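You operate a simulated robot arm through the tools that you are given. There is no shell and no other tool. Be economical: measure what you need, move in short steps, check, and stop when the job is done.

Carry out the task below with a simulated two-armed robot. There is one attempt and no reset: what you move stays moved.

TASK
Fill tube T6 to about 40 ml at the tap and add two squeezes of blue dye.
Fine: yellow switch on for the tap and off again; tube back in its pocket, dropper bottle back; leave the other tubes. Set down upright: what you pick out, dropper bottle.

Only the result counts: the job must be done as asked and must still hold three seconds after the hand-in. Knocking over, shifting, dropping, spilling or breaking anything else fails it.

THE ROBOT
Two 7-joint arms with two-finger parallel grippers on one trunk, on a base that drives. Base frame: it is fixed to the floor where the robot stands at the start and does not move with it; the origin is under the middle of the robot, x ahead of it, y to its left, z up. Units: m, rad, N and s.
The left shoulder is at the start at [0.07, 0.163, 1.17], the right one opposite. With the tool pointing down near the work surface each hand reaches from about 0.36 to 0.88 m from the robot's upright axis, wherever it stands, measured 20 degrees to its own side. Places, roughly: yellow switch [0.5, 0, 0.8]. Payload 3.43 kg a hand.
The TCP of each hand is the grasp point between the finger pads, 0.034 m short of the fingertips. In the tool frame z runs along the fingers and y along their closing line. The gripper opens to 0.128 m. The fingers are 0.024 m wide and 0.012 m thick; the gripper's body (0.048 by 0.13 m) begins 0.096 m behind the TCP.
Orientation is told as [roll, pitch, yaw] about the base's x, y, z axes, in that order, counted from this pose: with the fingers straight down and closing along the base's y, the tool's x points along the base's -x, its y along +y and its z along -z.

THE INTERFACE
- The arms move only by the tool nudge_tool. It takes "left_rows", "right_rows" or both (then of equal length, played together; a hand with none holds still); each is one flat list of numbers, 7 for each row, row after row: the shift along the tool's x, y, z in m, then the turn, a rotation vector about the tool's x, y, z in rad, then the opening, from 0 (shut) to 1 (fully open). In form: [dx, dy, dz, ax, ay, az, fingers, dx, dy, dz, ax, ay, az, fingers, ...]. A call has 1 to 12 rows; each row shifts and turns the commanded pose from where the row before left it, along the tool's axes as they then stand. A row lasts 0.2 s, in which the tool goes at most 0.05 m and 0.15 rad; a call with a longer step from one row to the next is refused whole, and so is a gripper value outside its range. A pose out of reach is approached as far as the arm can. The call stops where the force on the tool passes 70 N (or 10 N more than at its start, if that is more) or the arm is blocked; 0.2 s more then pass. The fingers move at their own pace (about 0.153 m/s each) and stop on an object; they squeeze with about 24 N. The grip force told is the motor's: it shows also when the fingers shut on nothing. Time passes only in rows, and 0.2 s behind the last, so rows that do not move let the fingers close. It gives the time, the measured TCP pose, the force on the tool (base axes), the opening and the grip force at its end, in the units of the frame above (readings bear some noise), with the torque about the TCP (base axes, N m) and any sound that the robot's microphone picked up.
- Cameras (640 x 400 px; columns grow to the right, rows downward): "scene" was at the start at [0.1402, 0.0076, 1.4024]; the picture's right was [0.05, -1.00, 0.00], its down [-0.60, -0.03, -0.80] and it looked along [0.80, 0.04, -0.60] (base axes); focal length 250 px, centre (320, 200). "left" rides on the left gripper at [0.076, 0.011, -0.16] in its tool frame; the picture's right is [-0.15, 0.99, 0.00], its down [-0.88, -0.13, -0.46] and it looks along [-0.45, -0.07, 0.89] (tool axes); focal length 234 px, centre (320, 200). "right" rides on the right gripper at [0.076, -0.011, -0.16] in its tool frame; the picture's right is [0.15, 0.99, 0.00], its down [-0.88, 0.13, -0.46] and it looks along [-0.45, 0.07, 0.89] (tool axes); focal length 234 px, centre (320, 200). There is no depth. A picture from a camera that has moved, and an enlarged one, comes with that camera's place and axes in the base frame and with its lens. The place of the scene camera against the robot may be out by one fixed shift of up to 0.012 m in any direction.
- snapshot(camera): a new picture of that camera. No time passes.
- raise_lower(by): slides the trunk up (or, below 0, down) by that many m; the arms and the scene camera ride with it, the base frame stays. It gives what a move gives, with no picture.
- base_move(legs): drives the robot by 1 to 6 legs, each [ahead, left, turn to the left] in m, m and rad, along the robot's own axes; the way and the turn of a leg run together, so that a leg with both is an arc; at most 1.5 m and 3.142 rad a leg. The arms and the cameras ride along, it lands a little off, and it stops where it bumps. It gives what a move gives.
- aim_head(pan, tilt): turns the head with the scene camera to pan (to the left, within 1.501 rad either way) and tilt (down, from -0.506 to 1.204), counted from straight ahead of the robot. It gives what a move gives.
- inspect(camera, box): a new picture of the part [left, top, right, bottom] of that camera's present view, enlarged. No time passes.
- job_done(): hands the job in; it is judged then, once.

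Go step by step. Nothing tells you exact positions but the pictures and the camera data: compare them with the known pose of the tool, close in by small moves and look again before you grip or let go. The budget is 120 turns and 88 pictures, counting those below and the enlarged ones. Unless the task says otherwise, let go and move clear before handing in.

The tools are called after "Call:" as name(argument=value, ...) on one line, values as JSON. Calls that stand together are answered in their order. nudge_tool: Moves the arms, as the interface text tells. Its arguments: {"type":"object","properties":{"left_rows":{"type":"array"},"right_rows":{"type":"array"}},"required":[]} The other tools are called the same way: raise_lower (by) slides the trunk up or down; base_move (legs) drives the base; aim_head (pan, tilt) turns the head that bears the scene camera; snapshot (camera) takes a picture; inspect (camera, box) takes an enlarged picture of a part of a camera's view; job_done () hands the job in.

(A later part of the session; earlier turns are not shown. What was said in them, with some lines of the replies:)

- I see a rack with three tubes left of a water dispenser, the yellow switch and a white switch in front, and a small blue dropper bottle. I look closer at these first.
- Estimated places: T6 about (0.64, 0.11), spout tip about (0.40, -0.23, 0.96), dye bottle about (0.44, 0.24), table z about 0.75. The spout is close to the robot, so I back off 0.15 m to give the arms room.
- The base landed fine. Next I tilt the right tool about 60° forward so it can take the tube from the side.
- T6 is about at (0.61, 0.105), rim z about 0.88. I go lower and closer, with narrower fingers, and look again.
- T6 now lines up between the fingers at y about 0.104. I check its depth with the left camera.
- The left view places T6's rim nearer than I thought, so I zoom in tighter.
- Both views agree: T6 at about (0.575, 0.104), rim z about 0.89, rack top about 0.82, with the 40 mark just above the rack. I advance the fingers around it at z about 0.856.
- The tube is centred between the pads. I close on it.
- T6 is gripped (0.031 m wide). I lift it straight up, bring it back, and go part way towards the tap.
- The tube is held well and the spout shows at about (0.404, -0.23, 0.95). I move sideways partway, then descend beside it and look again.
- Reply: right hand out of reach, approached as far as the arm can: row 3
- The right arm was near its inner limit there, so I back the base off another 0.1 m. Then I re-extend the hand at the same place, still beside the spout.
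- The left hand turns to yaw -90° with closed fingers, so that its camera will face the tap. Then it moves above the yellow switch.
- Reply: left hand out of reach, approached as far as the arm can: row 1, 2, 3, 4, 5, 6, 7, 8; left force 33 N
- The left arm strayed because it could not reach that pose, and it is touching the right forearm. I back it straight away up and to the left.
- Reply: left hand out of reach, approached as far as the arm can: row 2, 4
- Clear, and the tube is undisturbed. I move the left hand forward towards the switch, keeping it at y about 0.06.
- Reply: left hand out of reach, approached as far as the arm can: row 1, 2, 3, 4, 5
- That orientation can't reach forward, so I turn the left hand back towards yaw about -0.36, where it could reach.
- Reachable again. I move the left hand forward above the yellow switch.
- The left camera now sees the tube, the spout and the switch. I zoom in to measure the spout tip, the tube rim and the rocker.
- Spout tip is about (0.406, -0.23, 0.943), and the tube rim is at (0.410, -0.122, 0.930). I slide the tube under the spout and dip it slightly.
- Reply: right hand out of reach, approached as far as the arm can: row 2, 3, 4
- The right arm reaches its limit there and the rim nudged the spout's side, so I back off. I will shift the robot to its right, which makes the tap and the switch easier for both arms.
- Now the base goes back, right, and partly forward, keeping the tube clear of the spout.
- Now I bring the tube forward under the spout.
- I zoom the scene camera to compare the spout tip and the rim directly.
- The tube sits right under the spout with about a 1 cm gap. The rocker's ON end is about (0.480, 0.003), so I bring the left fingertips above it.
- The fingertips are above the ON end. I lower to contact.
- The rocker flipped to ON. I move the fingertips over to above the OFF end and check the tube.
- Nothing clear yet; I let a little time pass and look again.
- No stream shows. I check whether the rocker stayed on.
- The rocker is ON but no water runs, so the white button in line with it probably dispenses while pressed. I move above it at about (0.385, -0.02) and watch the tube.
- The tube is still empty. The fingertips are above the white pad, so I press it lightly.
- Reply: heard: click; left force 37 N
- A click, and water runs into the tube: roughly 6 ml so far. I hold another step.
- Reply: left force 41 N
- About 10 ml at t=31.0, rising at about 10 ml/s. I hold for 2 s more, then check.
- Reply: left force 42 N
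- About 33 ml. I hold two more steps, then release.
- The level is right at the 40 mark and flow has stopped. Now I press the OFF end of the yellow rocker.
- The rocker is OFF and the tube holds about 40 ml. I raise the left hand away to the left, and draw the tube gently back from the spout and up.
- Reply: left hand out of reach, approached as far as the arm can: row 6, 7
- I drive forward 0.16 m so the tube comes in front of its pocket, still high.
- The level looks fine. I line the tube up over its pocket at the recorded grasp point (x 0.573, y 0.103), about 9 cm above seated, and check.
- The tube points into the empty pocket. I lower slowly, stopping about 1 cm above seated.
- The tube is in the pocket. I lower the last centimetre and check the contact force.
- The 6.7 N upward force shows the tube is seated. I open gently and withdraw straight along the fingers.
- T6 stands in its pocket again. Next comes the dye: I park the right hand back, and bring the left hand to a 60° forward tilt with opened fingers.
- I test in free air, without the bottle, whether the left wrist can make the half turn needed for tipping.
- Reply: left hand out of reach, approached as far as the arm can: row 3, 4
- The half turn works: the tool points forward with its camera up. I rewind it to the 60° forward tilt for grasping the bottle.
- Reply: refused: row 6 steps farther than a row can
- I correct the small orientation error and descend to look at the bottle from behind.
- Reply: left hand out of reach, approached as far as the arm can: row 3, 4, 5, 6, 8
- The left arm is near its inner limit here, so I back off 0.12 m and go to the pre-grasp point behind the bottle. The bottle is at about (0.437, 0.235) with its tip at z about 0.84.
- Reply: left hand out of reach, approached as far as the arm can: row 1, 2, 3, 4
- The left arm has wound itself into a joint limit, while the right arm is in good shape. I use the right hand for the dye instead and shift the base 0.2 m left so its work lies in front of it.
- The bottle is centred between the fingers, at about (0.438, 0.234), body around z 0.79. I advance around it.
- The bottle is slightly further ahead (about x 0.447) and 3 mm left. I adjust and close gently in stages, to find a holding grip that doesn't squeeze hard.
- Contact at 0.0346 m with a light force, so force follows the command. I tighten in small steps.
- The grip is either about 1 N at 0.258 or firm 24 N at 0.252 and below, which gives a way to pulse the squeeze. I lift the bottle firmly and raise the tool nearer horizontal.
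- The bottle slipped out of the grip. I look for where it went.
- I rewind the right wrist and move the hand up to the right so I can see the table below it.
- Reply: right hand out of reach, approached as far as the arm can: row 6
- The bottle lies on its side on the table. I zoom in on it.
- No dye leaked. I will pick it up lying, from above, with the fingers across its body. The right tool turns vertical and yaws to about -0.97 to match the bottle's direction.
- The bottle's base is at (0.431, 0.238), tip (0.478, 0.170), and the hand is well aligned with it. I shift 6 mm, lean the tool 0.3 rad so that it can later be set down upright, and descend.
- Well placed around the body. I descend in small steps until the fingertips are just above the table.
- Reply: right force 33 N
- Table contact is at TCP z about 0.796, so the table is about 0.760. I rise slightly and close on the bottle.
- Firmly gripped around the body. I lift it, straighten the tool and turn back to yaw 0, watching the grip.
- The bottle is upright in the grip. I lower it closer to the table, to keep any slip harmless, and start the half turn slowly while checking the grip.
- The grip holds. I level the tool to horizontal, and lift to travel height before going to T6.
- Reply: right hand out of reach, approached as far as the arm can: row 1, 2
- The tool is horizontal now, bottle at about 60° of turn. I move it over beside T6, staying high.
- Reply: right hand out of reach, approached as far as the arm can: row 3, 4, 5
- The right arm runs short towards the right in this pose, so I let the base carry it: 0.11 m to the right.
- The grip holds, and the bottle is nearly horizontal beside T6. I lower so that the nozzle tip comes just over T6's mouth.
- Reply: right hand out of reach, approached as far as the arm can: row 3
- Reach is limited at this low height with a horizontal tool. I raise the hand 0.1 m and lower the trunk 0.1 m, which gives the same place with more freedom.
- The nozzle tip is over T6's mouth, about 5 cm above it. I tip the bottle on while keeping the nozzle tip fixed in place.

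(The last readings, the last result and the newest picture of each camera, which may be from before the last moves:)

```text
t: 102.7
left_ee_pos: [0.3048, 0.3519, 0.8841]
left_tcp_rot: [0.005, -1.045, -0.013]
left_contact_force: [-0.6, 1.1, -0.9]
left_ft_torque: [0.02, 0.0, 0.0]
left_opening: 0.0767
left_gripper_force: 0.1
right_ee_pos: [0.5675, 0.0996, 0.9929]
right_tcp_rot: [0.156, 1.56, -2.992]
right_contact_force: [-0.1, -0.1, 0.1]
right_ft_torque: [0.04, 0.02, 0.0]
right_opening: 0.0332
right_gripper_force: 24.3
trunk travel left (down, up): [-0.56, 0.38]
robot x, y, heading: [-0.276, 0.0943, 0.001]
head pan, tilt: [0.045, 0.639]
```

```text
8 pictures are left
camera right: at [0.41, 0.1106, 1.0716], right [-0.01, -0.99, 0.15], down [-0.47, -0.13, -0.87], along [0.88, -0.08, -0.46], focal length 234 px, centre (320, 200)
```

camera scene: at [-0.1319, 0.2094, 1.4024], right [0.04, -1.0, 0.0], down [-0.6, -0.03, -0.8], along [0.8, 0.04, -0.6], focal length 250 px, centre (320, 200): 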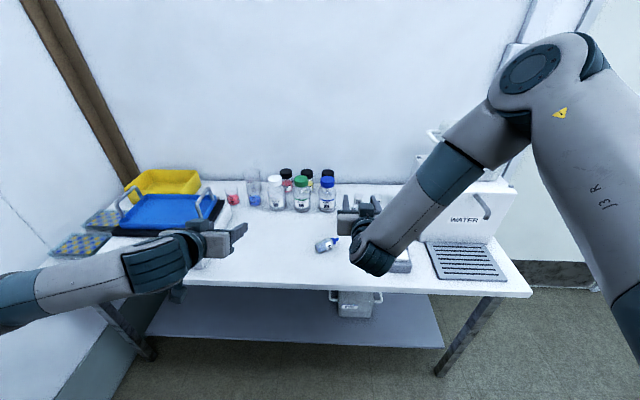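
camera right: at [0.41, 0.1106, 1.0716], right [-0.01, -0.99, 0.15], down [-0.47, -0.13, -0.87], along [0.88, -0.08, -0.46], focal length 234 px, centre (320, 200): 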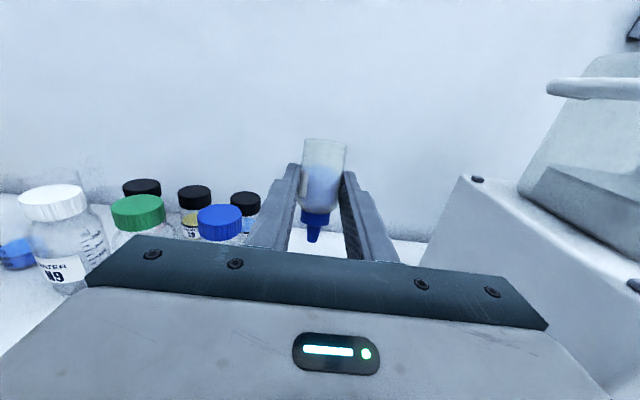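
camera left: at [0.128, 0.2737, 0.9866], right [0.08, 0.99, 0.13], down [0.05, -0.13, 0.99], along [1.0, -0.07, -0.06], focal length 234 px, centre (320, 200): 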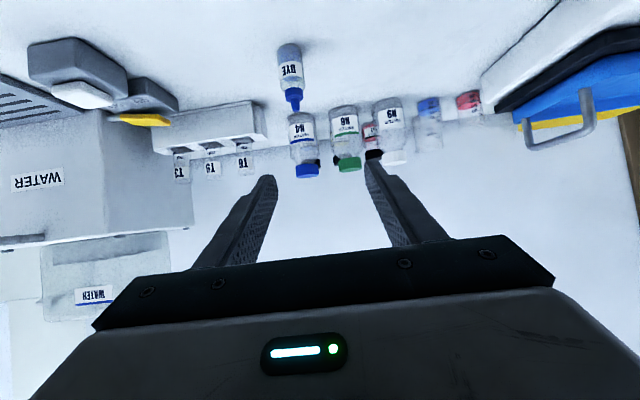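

The bottle is inverted and nothing has dripped. I lower the nozzle to about 2 cm over the mouth and check the alignment from the scene camera.

Call:
nudge_tool(right_rows=[-0.014, -0.0025, 0.001, 0, 0, 0, 0, -0.014, -0.0025, 0.001, 0, 0, 0, 0])

Call:
inspect(camera="scene", box=[270, 110, 370, 180])

```text
t: 103.3
left_ee_pos: [0.3056, 0.3511, 0.884]
left_tcp_rot: [0.003, -1.047, -0.012]
left_contact_force: [1.0, 0.1, -0.2]
left_ft_torque: [0.0, -0.02, 0.0]
left_opening: 0.0768
left_gripper_force: 0.0
right_ee_pos: [0.5698, 0.1033, 0.9649]
right_tcp_rot: [0.309, 1.556, -2.841]
right_contact_force: [0.3, -0.5, -0.1]
right_ft_torque: [-0.01, 0.01, -0.01]
right_opening: 0.0335
right_gripper_force: 23.9
trunk travel left (down, up): [-0.56, 0.38]
robot x, y, heading: [-0.2696, 0.0884, -0.001]
head pan, tilt: [0.045, 0.639]
```

```text
5.71 times, centred on (320, 145) of scene
camera zoom: at [-0.131, 0.0999, 1.3124], right [0.04, -1.0, 0.0], down [-0.6, -0.03, -0.8], along [0.8, 0.03, -0.6], focal length 1426 px, centre (320, 514)
```

zoom: 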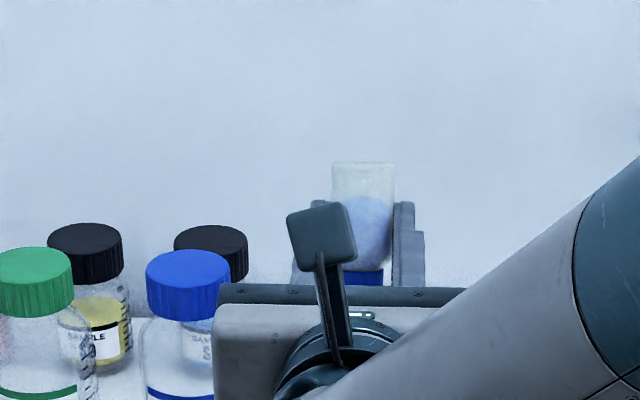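

T6 is hidden there. The left hand's camera can see it from the side.

Call:
inspect(camera="left", box=[130, 140, 290, 240])

```text
4.00 times, centred on (210, 190) of left
camera zoom: at [0.1285, 0.3651, 0.8965], right [0.08, 0.99, 0.13], down [0.05, -0.13, 0.99], along [1.0, -0.07, -0.06], focal length 937 px, centre (760, 240)
```

zoom: 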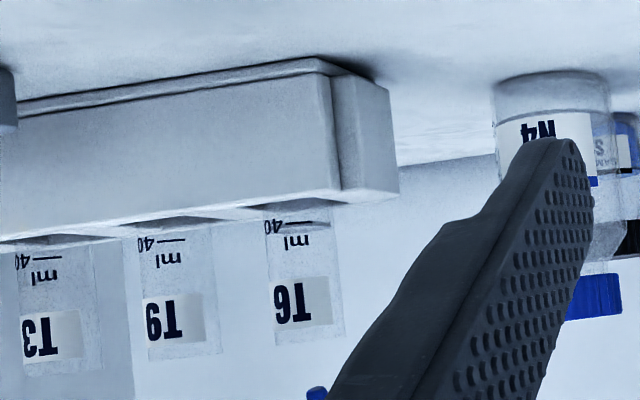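

The nozzle tip sits right over T6's mouth, about 2.5 cm above it. I give one squeeze: loosen briefly to a light hold, then grip hard.

Call:
nudge_tool(right_rows=[0, 0, 0, 0, 0, 0, 0.257, 0, 0, 0, 0, 0, 0, 0, 0, 0, 0, 0, 0, 0, 0])

Call:
inspect(camera="left", box=[130, 140, 290, 240])

```text
t: 104.1
left_ee_pos: [0.3052, 0.352, 0.8837]
left_tcp_rot: [0.004, -1.046, -0.013]
left_contact_force: [-0.2, 0.2, -0.2]
left_ft_torque: [0.0, 0.01, -0.02]
left_opening: 0.077
left_gripper_force: 0.1
right_ee_pos: [0.5709, 0.1028, 0.965]
right_tcp_rot: [0.334, 1.555, -2.816]
right_contact_force: [1.0, 1.0, 0.0]
right_ft_torque: [0.02, 0.0, 0.02]
right_opening: 0.0332
right_gripper_force: 23.8
trunk travel left (down, up): [-0.56, 0.38]
robot x, y, heading: [-0.2733, 0.0959, 0.0]
head pan, tilt: [0.045, 0.639]
```

```text
4.00 times, centred on (210, 190) of left
camera zoom: at [0.1284, 0.365, 0.8966], right [0.08, 0.99, 0.13], down [0.05, -0.13, 0.99], along [1.0, -0.07, -0.06], focal length 937 px, centre (760, 240)
```

zoom: 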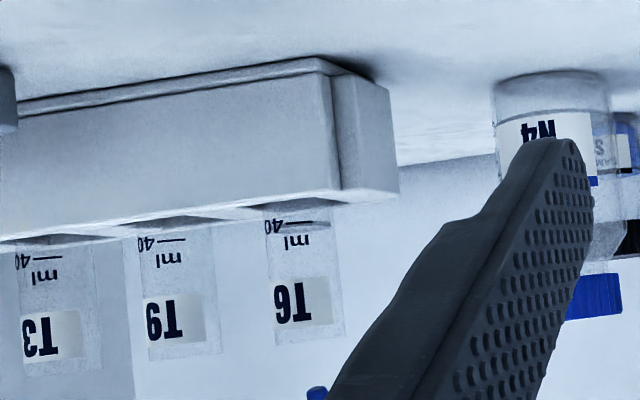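

No blue appeared. I check what the loosened state really gives.

Call:
nudge_tool(right_rows=[0, 0, 0, 0, 0, 0, 0.258, 0, 0, 0, 0, 0, 0, 0.258])

Call:
nudge_tool(right_rows=[0, 0, 0, 0, 0, 0, 0.1, 0, 0, 0, 0, 0, 0, 0.1, 0, 0, 0, 0, 0, 0, 0.1])

```text
t: 104.7
left_ee_pos: [0.306, 0.3521, 0.8842]
left_tcp_rot: [0.006, -1.046, -0.013]
left_contact_force: [0.3, 0.0, -0.9]
left_ft_torque: [-0.01, -0.02, 0.0]
left_opening: 0.0767
left_gripper_force: 0.1
right_ee_pos: [0.5691, 0.105, 0.9651]
right_tcp_rot: [0.336, 1.557, -2.815]
right_contact_force: [-0.8, -0.1, -0.8]
right_ft_torque: [-0.02, 0.01, -0.02]
right_opening: 0.0337
right_gripper_force: 11.7
trunk travel left (down, up): [-0.56, 0.38]
robot x, y, heading: [-0.2705, 0.0913, -0.006]
head pan, tilt: [0.045, 0.639]
```

```text
t: 105.5
left_ee_pos: [0.3052, 0.3519, 0.883]
left_tcp_rot: [0.007, -1.046, -0.012]
left_contact_force: [0.7, -0.2, 0.4]
left_ft_torque: [0.02, -0.03, -0.01]
left_opening: 0.0771
left_gripper_force: 0.2
right_ee_pos: [0.5691, 0.1041, 0.9658]
right_tcp_rot: [0.335, 1.555, -2.815]
right_contact_force: [0.9, -0.1, 0.0]
right_ft_torque: [-0.01, 0.01, 0.02]
right_opening: 0.0332
right_gripper_force: 23.6
trunk travel left (down, up): [-0.56, 0.38]
robot x, y, heading: [-0.2722, 0.0914, 0.004]
head pan, tilt: [0.045, 0.639]
```

Call:
inspect(camera="left", box=[180, 180, 244, 242])

```text
6.45 times, centred on (212, 211) of left
camera zoom: at [0.1284, 0.3649, 0.8966], right [0.08, 0.99, 0.13], down [0.05, -0.13, 0.99], along [1.0, -0.07, -0.06], focal length 1511 px, centre (1017, 129)
```

zoom: 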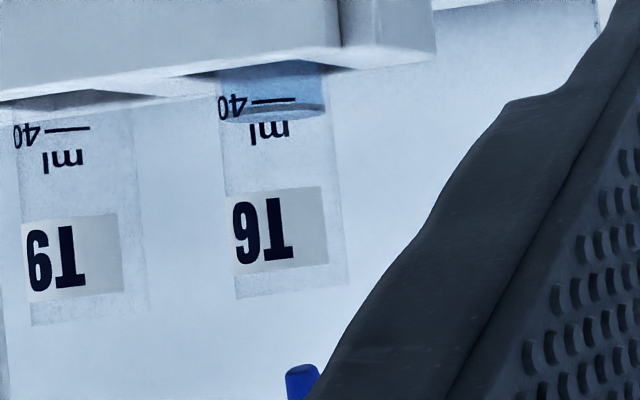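

The water turned light blue, so that squeeze counted. I repeat exactly the same pulse once more.

Call:
nudge_tool(right_rows=[0, 0, 0, 0, 0, 0, 0.258, 0, 0, 0, 0, 0, 0, 0.258])

Call:
nudge_tool(right_rows=[0, 0, 0, 0, 0, 0, 0.1, 0, 0, 0, 0, 0, 0, 0.1, 0, 0, 0, 0, 0, 0, 0.1])

Call:
inspect(camera="left", box=[180, 180, 244, 242])

```text
t: 106.1
left_ee_pos: [0.3053, 0.3516, 0.8827]
left_tcp_rot: [0.005, -1.044, -0.012]
left_contact_force: [1.0, 0.6, -0.6]
left_ft_torque: [-0.02, -0.05, 0.01]
left_opening: 0.0769
left_gripper_force: 0.0
right_ee_pos: [0.5696, 0.1044, 0.9654]
right_tcp_rot: [0.337, 1.558, -2.814]
right_contact_force: [-0.2, -1.2, -0.9]
right_ft_torque: [-0.01, 0.02, -0.02]
right_opening: 0.0339
right_gripper_force: 0.7
trunk travel left (down, up): [-0.56, 0.38]
robot x, y, heading: [-0.274, 0.0949, -0.003]
head pan, tilt: [0.045, 0.639]
```

```text
t: 106.9
left_ee_pos: [0.3061, 0.3514, 0.8832]
left_tcp_rot: [0.006, -1.045, -0.013]
left_contact_force: [-0.2, -0.1, 0.3]
left_ft_torque: [-0.01, 0.03, -0.02]
left_opening: 0.0767
left_gripper_force: 0.1
right_ee_pos: [0.57, 0.1035, 0.9652]
right_tcp_rot: [0.335, 1.556, -2.812]
right_contact_force: [-0.5, -0.2, -0.2]
right_ft_torque: [0.0, 0.02, 0.0]
right_opening: 0.0333
right_gripper_force: 23.6
trunk travel left (down, up): [-0.56, 0.38]
robot x, y, heading: [-0.2737, 0.0908, -0.003]
head pan, tilt: [0.045, 0.639]
```

```text
6.45 times, centred on (212, 211) of left
camera zoom: at [0.1284, 0.365, 0.8966], right [0.08, 0.99, 0.13], down [0.05, -0.13, 0.99], along [1.0, -0.07, -0.06], focal length 1511 px, centre (1017, 129)
```

zoom: 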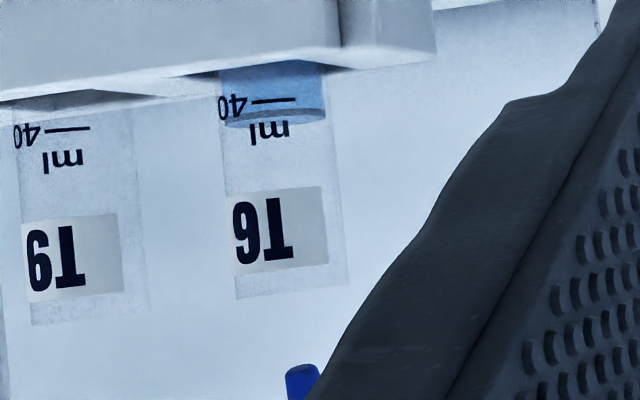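

The blue is a bit deeper: two squeezes are in. I lift the bottle clear, move the base back left, and rewind the turn.

Call:
nudge_tool(right_rows=[0.03, 0, 0, 0, 0, 0, 0.1, 0.035, 0, 0, 0, 0, 0, 0.1, 0.03, 0, 0, 0, 0, 0, 0.1])

Call:
nudge_tool(right_rows=[0, 0, -0.01, 0, 0, -0.15, 0.1, 0, 0, -0.01, 0, 0, -0.15, 0.1, 0, 0, -0.01, 0, 0, -0.15, 0.1, 0, 0, -0.01, 0, 0, -0.15, 0.1, 0, 0, -0.01, 0, 0, -0.15, 0.1, 0, 0, -0.01, 0, 0, -0.15, 0.1, 0, 0, -0.01, 0, 0, -0.15, 0.1, 0, 0, -0.01, 0, 0, -0.15, 0.1, 0, 0, 0, 0, 0, -0.15, 0.1, 0, 0, 0, 0, 0, -0.15, 0.1, 0, 0, 0, 0, 0, -0.15, 0.1, 0, 0, 0, 0, 0, -0.15, 0.1])

Call:
base_move(legs=[[0, 0.11, 0]])

```text
t: 107.7
left_ee_pos: [0.3042, 0.3509, 0.8831]
left_tcp_rot: [0.004, -1.046, -0.012]
left_contact_force: [-0.1, 0.4, 0.0]
left_ft_torque: [0.03, -0.01, 0.06]
left_opening: 0.0766
left_gripper_force: 0.1
right_ee_pos: [0.5715, 0.1037, 1.0581]
right_tcp_rot: [0.346, 1.558, -2.803]
right_contact_force: [-0.3, 0.1, -0.5]
right_ft_torque: [0.01, 0.02, 0.0]
right_opening: 0.0334
right_gripper_force: 23.9
trunk travel left (down, up): [-0.56, 0.38]
robot x, y, heading: [-0.2735, 0.0904, -0.0]
head pan, tilt: [0.045, 0.639]
```

```text
t: 110.3
left_ee_pos: [0.3058, 0.3525, 0.8831]
left_tcp_rot: [0.005, -1.046, -0.013]
left_contact_force: [0.6, -0.6, -0.5]
left_ft_torque: [0.05, 0.01, 0.02]
left_opening: 0.0769
left_gripper_force: 0.0
right_ee_pos: [0.4919, 0.1043, 1.0601]
right_tcp_rot: [1.557, -0.235, -1.575]
right_contact_force: [0.6, -0.1, -0.7]
right_ft_torque: [-0.01, -0.03, -0.02]
right_opening: 0.0334
right_gripper_force: 24.3
trunk travel left (down, up): [-0.56, 0.38]
robot x, y, heading: [-0.2699, 0.0946, -0.004]
head pan, tilt: [0.045, 0.639]
```

```text
t: 111.5
left_ee_pos: [0.3058, 0.4639, 0.8836]
left_tcp_rot: [0.004, -1.046, -0.011]
left_contact_force: [0.3, -1.1, -0.1]
left_ft_torque: [0.0, 0.02, -0.05]
left_opening: 0.0768
left_gripper_force: 0.0
right_ee_pos: [0.4923, 0.2173, 1.0611]
right_tcp_rot: [1.557, -0.234, -1.577]
right_contact_force: [-0.2, -0.1, -0.8]
right_ft_torque: [0.0, 0.02, -0.03]
right_opening: 0.0333
right_gripper_force: 24.0
trunk travel left (down, up): [-0.56, 0.38]
robot x, y, heading: [-0.2718, 0.2055, -0.008]
head pan, tilt: [0.045, 0.639]
```

Call:
nudge_tool(right_rows=[0, 0, -0.01, 0, 0, -0.15, 0.1, 0, 0, -0.01, 0, 0, -0.15, 0.1, 0, 0, -0.01, 0, 0, -0.15, 0.1, 0, 0, -0.01, 0, 0, -0.15, 0.1, 0, 0, 0, 0, 0, -0.099, 0.1, 0, 0, 0, 0.0866, 0.1163, 0, 0.1, 0, 0, 0, 0.0866, 0.1163, 0, 0.1, 0, 0, 0, 0, 0, -0.15, 0.1, 0, 0, 0, 0, 0, -0.15, 0.1, 0, 0, 0, 0, 0, -0.15, 0.1, 0, 0, 0, 0, 0, -0.15, 0.1, 0, 0, 0, 0, 0, -0.04, 0.1])

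Call:
snapshot(camera="right")

```text
t: 114.1
left_ee_pos: [0.3065, 0.4621, 0.8828]
left_tcp_rot: [0.003, -1.046, -0.012]
left_contact_force: [-0.2, -0.3, -0.2]
left_ft_torque: [-0.03, 0.01, 0.03]
left_opening: 0.0769
left_gripper_force: 0.0
right_ee_pos: [0.4525, 0.2164, 1.0622]
right_tcp_rot: [-0.009, -1.267, 0.0]
right_contact_force: [-0.1, -0.1, -0.6]
right_ft_torque: [-0.02, 0.01, -0.01]
right_opening: 0.0331
right_gripper_force: 23.7
trunk travel left (down, up): [-0.56, 0.38]
robot x, y, heading: [-0.2671, 0.2042, -0.004]
head pan, tilt: [0.045, 0.639]
```

```text
2 pictures are left
camera right: at [0.2772, 0.2058, 1.0374], right [-0.04, 0.99, -0.14], down [-0.17, 0.13, 0.98], along [0.98, 0.06, 0.16], focal length 234 px, centre (320, 200)
```

right: 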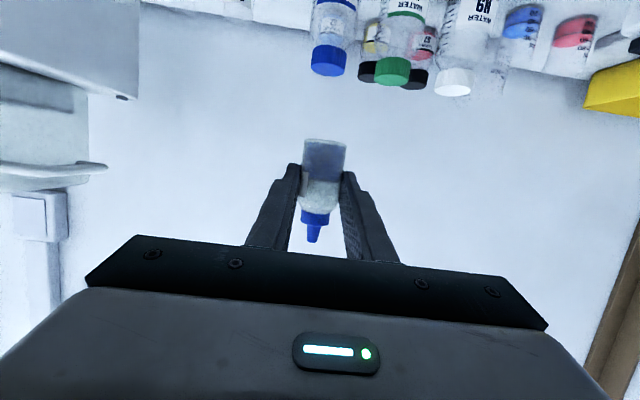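

The bottle is upright in hand with its grip unchanged. I move it down over its original place at about (0.450, 0.236), stopping some 3 cm above the table.

Call:
nudge_tool(right_rows=[0.0379, 0.0033, 0.0083, 0, 0, 0, 0.1, 0.0379, 0.0033, 0.0083, 0, 0, 0, 0.1, 0.0379, 0.0033, 0.0083, 0, 0, 0, 0.1, 0.0379, 0.0033, 0.0083, 0, 0, 0, 0.1, 0.0379, 0.0033, 0.0083, 0, 0, 0, 0.1, 0.0379, 0.0033, 0.0083, 0, 0, 0, 0.1])

```text
t: 115.5
left_ee_pos: [0.3063, 0.4623, 0.8839]
left_tcp_rot: [0.004, -1.045, -0.011]
left_contact_force: [0.4, 0.5, -0.1]
left_ft_torque: [0.01, -0.01, -0.03]
left_opening: 0.0767
left_gripper_force: 0.0
right_ee_pos: [0.4327, 0.2352, 0.8278]
right_tcp_rot: [-0.003, -1.269, -0.007]
right_contact_force: [0.2, 0.0, -0.6]
right_ft_torque: [0.02, 0.0, 0.03]
right_opening: 0.0335
right_gripper_force: 24.1
trunk travel left (down, up): [-0.56, 0.38]
robot x, y, heading: [-0.2718, 0.2015, -0.005]
head pan, tilt: [0.045, 0.639]
```

Call:
nudge_tool(right_rows=[0.0105, 0, 0.0033, 0, 0, 0, 0.1, 0.0095, 0, 0.003, 0, 0, 0, 0.1])

Call:
nudge_tool(right_rows=[0.0029, 0, 0.0009, 0, 0, 0, 0.1])

Call:
nudge_tool(right_rows=[0.0029, 0, 0.0009, 0, 0, 0, 0.1])

```text
t: 116.1
left_ee_pos: [0.3064, 0.4636, 0.8845]
left_tcp_rot: [0.004, -1.045, -0.012]
left_contact_force: [0.0, 0.1, 0.5]
left_ft_torque: [0.0, -0.03, 0.01]
left_opening: 0.0769
left_gripper_force: 0.0
right_ee_pos: [0.4301, 0.2355, 0.8078]
right_tcp_rot: [-0.002, -1.267, -0.006]
right_contact_force: [-1.0, -1.0, -0.3]
right_ft_torque: [-0.03, 0.01, -0.03]
right_opening: 0.0331
right_gripper_force: 24.3
trunk travel left (down, up): [-0.56, 0.38]
robot x, y, heading: [-0.2711, 0.2026, -0.006]
head pan, tilt: [0.045, 0.639]
```

```text
t: 116.5
left_ee_pos: [0.305, 0.4626, 0.883]
left_tcp_rot: [0.003, -1.046, -0.013]
left_contact_force: [0.9, 0.3, -0.7]
left_ft_torque: [0.0, -0.04, 0.02]
left_opening: 0.0768
left_gripper_force: 0.0
right_ee_pos: [0.4312, 0.2382, 0.8054]
right_tcp_rot: [-0.002, -1.267, -0.005]
right_contact_force: [0.4, 0.0, 0.5]
right_ft_torque: [0.01, 0.01, 0.01]
right_opening: 0.0332
right_gripper_force: 24.4
trunk travel left (down, up): [-0.56, 0.38]
robot x, y, heading: [-0.2724, 0.2038, -0.004]
head pan, tilt: [0.045, 0.639]
```

```text
t: 116.9
left_ee_pos: [0.3055, 0.4623, 0.8838]
left_tcp_rot: [0.003, -1.045, -0.012]
left_contact_force: [0.8, -0.3, 0.5]
left_ft_torque: [-0.01, 0.01, -0.02]
left_opening: 0.0765
left_gripper_force: 0.1
right_ee_pos: [0.4317, 0.2368, 0.8036]
right_tcp_rot: [0.0, -1.267, -0.009]
right_contact_force: [0.4, -0.2, 0.2]
right_ft_torque: [-0.01, 0.0, -0.01]
right_opening: 0.0333
right_gripper_force: 23.9
trunk travel left (down, up): [-0.56, 0.38]
robot x, y, heading: [-0.2717, 0.2053, -0.007]
head pan, tilt: [0.045, 0.639]
```

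Call:
nudge_tool(right_rows=[0.0029, 0, 0.0009, 0, 0, 0, 0.1])

Call:
nudge_tool(right_rows=[0.0019, 0, 0.0006, 0, 0, 0, 0.1])

Call:
nudge_tool(right_rows=[0.0019, 0, 0.0006, 0, 0, 0, 0.1])

```text
t: 117.3
left_ee_pos: [0.3046, 0.4623, 0.8837]
left_tcp_rot: [0.004, -1.046, -0.012]
left_contact_force: [-0.6, -0.3, -0.8]
left_ft_torque: [0.01, 0.0, -0.02]
left_opening: 0.0767
left_gripper_force: 0.0
right_ee_pos: [0.4322, 0.2365, 0.7998]
right_tcp_rot: [-0.002, -1.27, -0.007]
right_contact_force: [-0.1, 1.0, 4.8]
right_ft_torque: [-0.06, -0.12, 0.01]
right_opening: 0.033
right_gripper_force: 24.6
trunk travel left (down, up): [-0.56, 0.38]
robot x, y, heading: [-0.2695, 0.2057, -0.0]
head pan, tilt: [0.045, 0.639]
```

```text
t: 117.7
left_ee_pos: [0.3043, 0.4637, 0.8847]
left_tcp_rot: [0.003, -1.046, -0.013]
left_contact_force: [-0.1, 0.1, -0.6]
left_ft_torque: [0.0, -0.02, -0.01]
left_opening: 0.0769
left_gripper_force: 0.1
right_ee_pos: [0.4316, 0.2369, 0.8008]
right_tcp_rot: [0.0, -1.273, -0.009]
right_contact_force: [-2.0, 0.4, 14.1]
right_ft_torque: [-0.03, -0.16, -0.01]
right_opening: 0.0334
right_gripper_force: 24.1
trunk travel left (down, up): [-0.56, 0.38]
robot x, y, heading: [-0.2732, 0.2051, -0.003]
head pan, tilt: [0.045, 0.639]
```

```text
t: 118.1
left_ee_pos: [0.3049, 0.463, 0.8838]
left_tcp_rot: [0.005, -1.049, -0.013]
left_contact_force: [-0.1, -0.6, -0.1]
left_ft_torque: [0.0, 0.0, 0.02]
left_opening: 0.0769
left_gripper_force: 0.0
right_ee_pos: [0.4326, 0.2366, 0.7989]
right_tcp_rot: [0.001, -1.274, -0.012]
right_contact_force: [0.2, 0.3, 20.6]
right_ft_torque: [0.01, -0.43, 0.02]
right_opening: 0.0336
right_gripper_force: 23.7
trunk travel left (down, up): [-0.56, 0.38]
robot x, y, heading: [-0.2745, 0.2012, 0.001]
head pan, tilt: [0.045, 0.639]
```

The bottle is seated on the table. I ease off the pressure, open gently, and withdraw along the fingers.

Call:
nudge_tool(right_rows=[-0.0035, 0, -0.0011, 0, 0, 0, 0.2, 0, 0, 0, 0, 0, 0, 0.28, 0, 0, 0, 0, 0, 0, 0.35, 0, 0, 0, 0, 0, 0, 0.5, 0, 0, 0, 0, 0, 0, 0.5, 0, 0, -0.02, 0, 0, 0, 0.5, 0, 0, -0.03, 0, 0, 0, 0.5, 0, 0, -0.035, 0, 0, 0, 0.5, -0.02, 0, -0.035, 0, 0, 0, 0.5])

Call:
snapshot(camera="right")

```text
t: 120.1
left_ee_pos: [0.3048, 0.4632, 0.884]
left_tcp_rot: [0.004, -1.047, -0.012]
left_contact_force: [0.0, 0.5, 0.3]
left_ft_torque: [0.01, 0.02, 0.01]
left_opening: 0.0768
left_gripper_force: 0.0
right_ee_pos: [0.321, 0.236, 0.8538]
right_tcp_rot: [-0.004, -1.268, -0.005]
right_contact_force: [0.0, -0.2, -0.3]
right_ft_torque: [0.01, -0.03, 0.03]
right_opening: 0.0642
right_gripper_force: 0.1
trunk travel left (down, up): [-0.56, 0.38]
robot x, y, heading: [-0.2705, 0.2035, -0.001]
head pan, tilt: [0.045, 0.639]
```

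```text
1 pictures are left
camera right: at [0.1467, 0.2252, 0.8297], right [-0.03, 0.99, -0.14], down [-0.17, 0.13, 0.98], along [0.98, 0.06, 0.17], focal length 234 px, centre (320, 200)
```

right: 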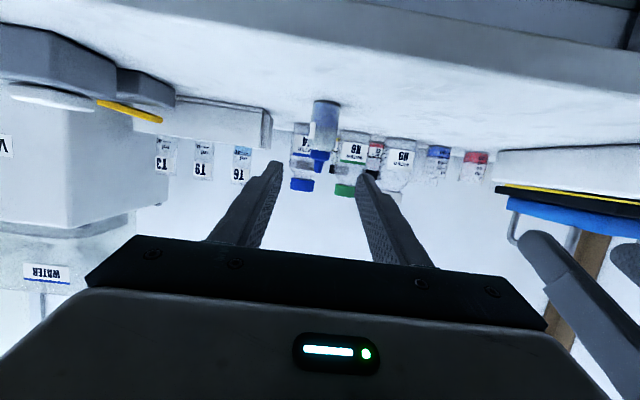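

The dropper bottle stands upright at its place, T6 holds the blue water in its pocket, the yellow switch is off and both hands are clear. I hand in.

Call:
job_done()

```text
The job is handed in.
```

I filled T6 to about the 40 ml mark at the tap and added two squeezes of blue dye. I handed the job in, but it gave no pass or fail verdict. T6 is back in its pocket, the yellow switch is off, and the dropper bottle stands upright within about a centimetre of its original spot.

- **Bottle dropped once:** while I was carrying the dropper bottle, it slipped out of the grip and fell about 20 cm onto the table. It lay on its side without leaking, and I picked it up again before adding the dye.
- **Arm contact:** earlier, the left hand bumped the right forearm, and T6's rim lightly touched the side of the spout before filling. The pictures afterwards showed nothing shifted or spilled.
- **White button:** the yellow switch alone did not start the water, so I also held down the white button beside it to fill the tube.
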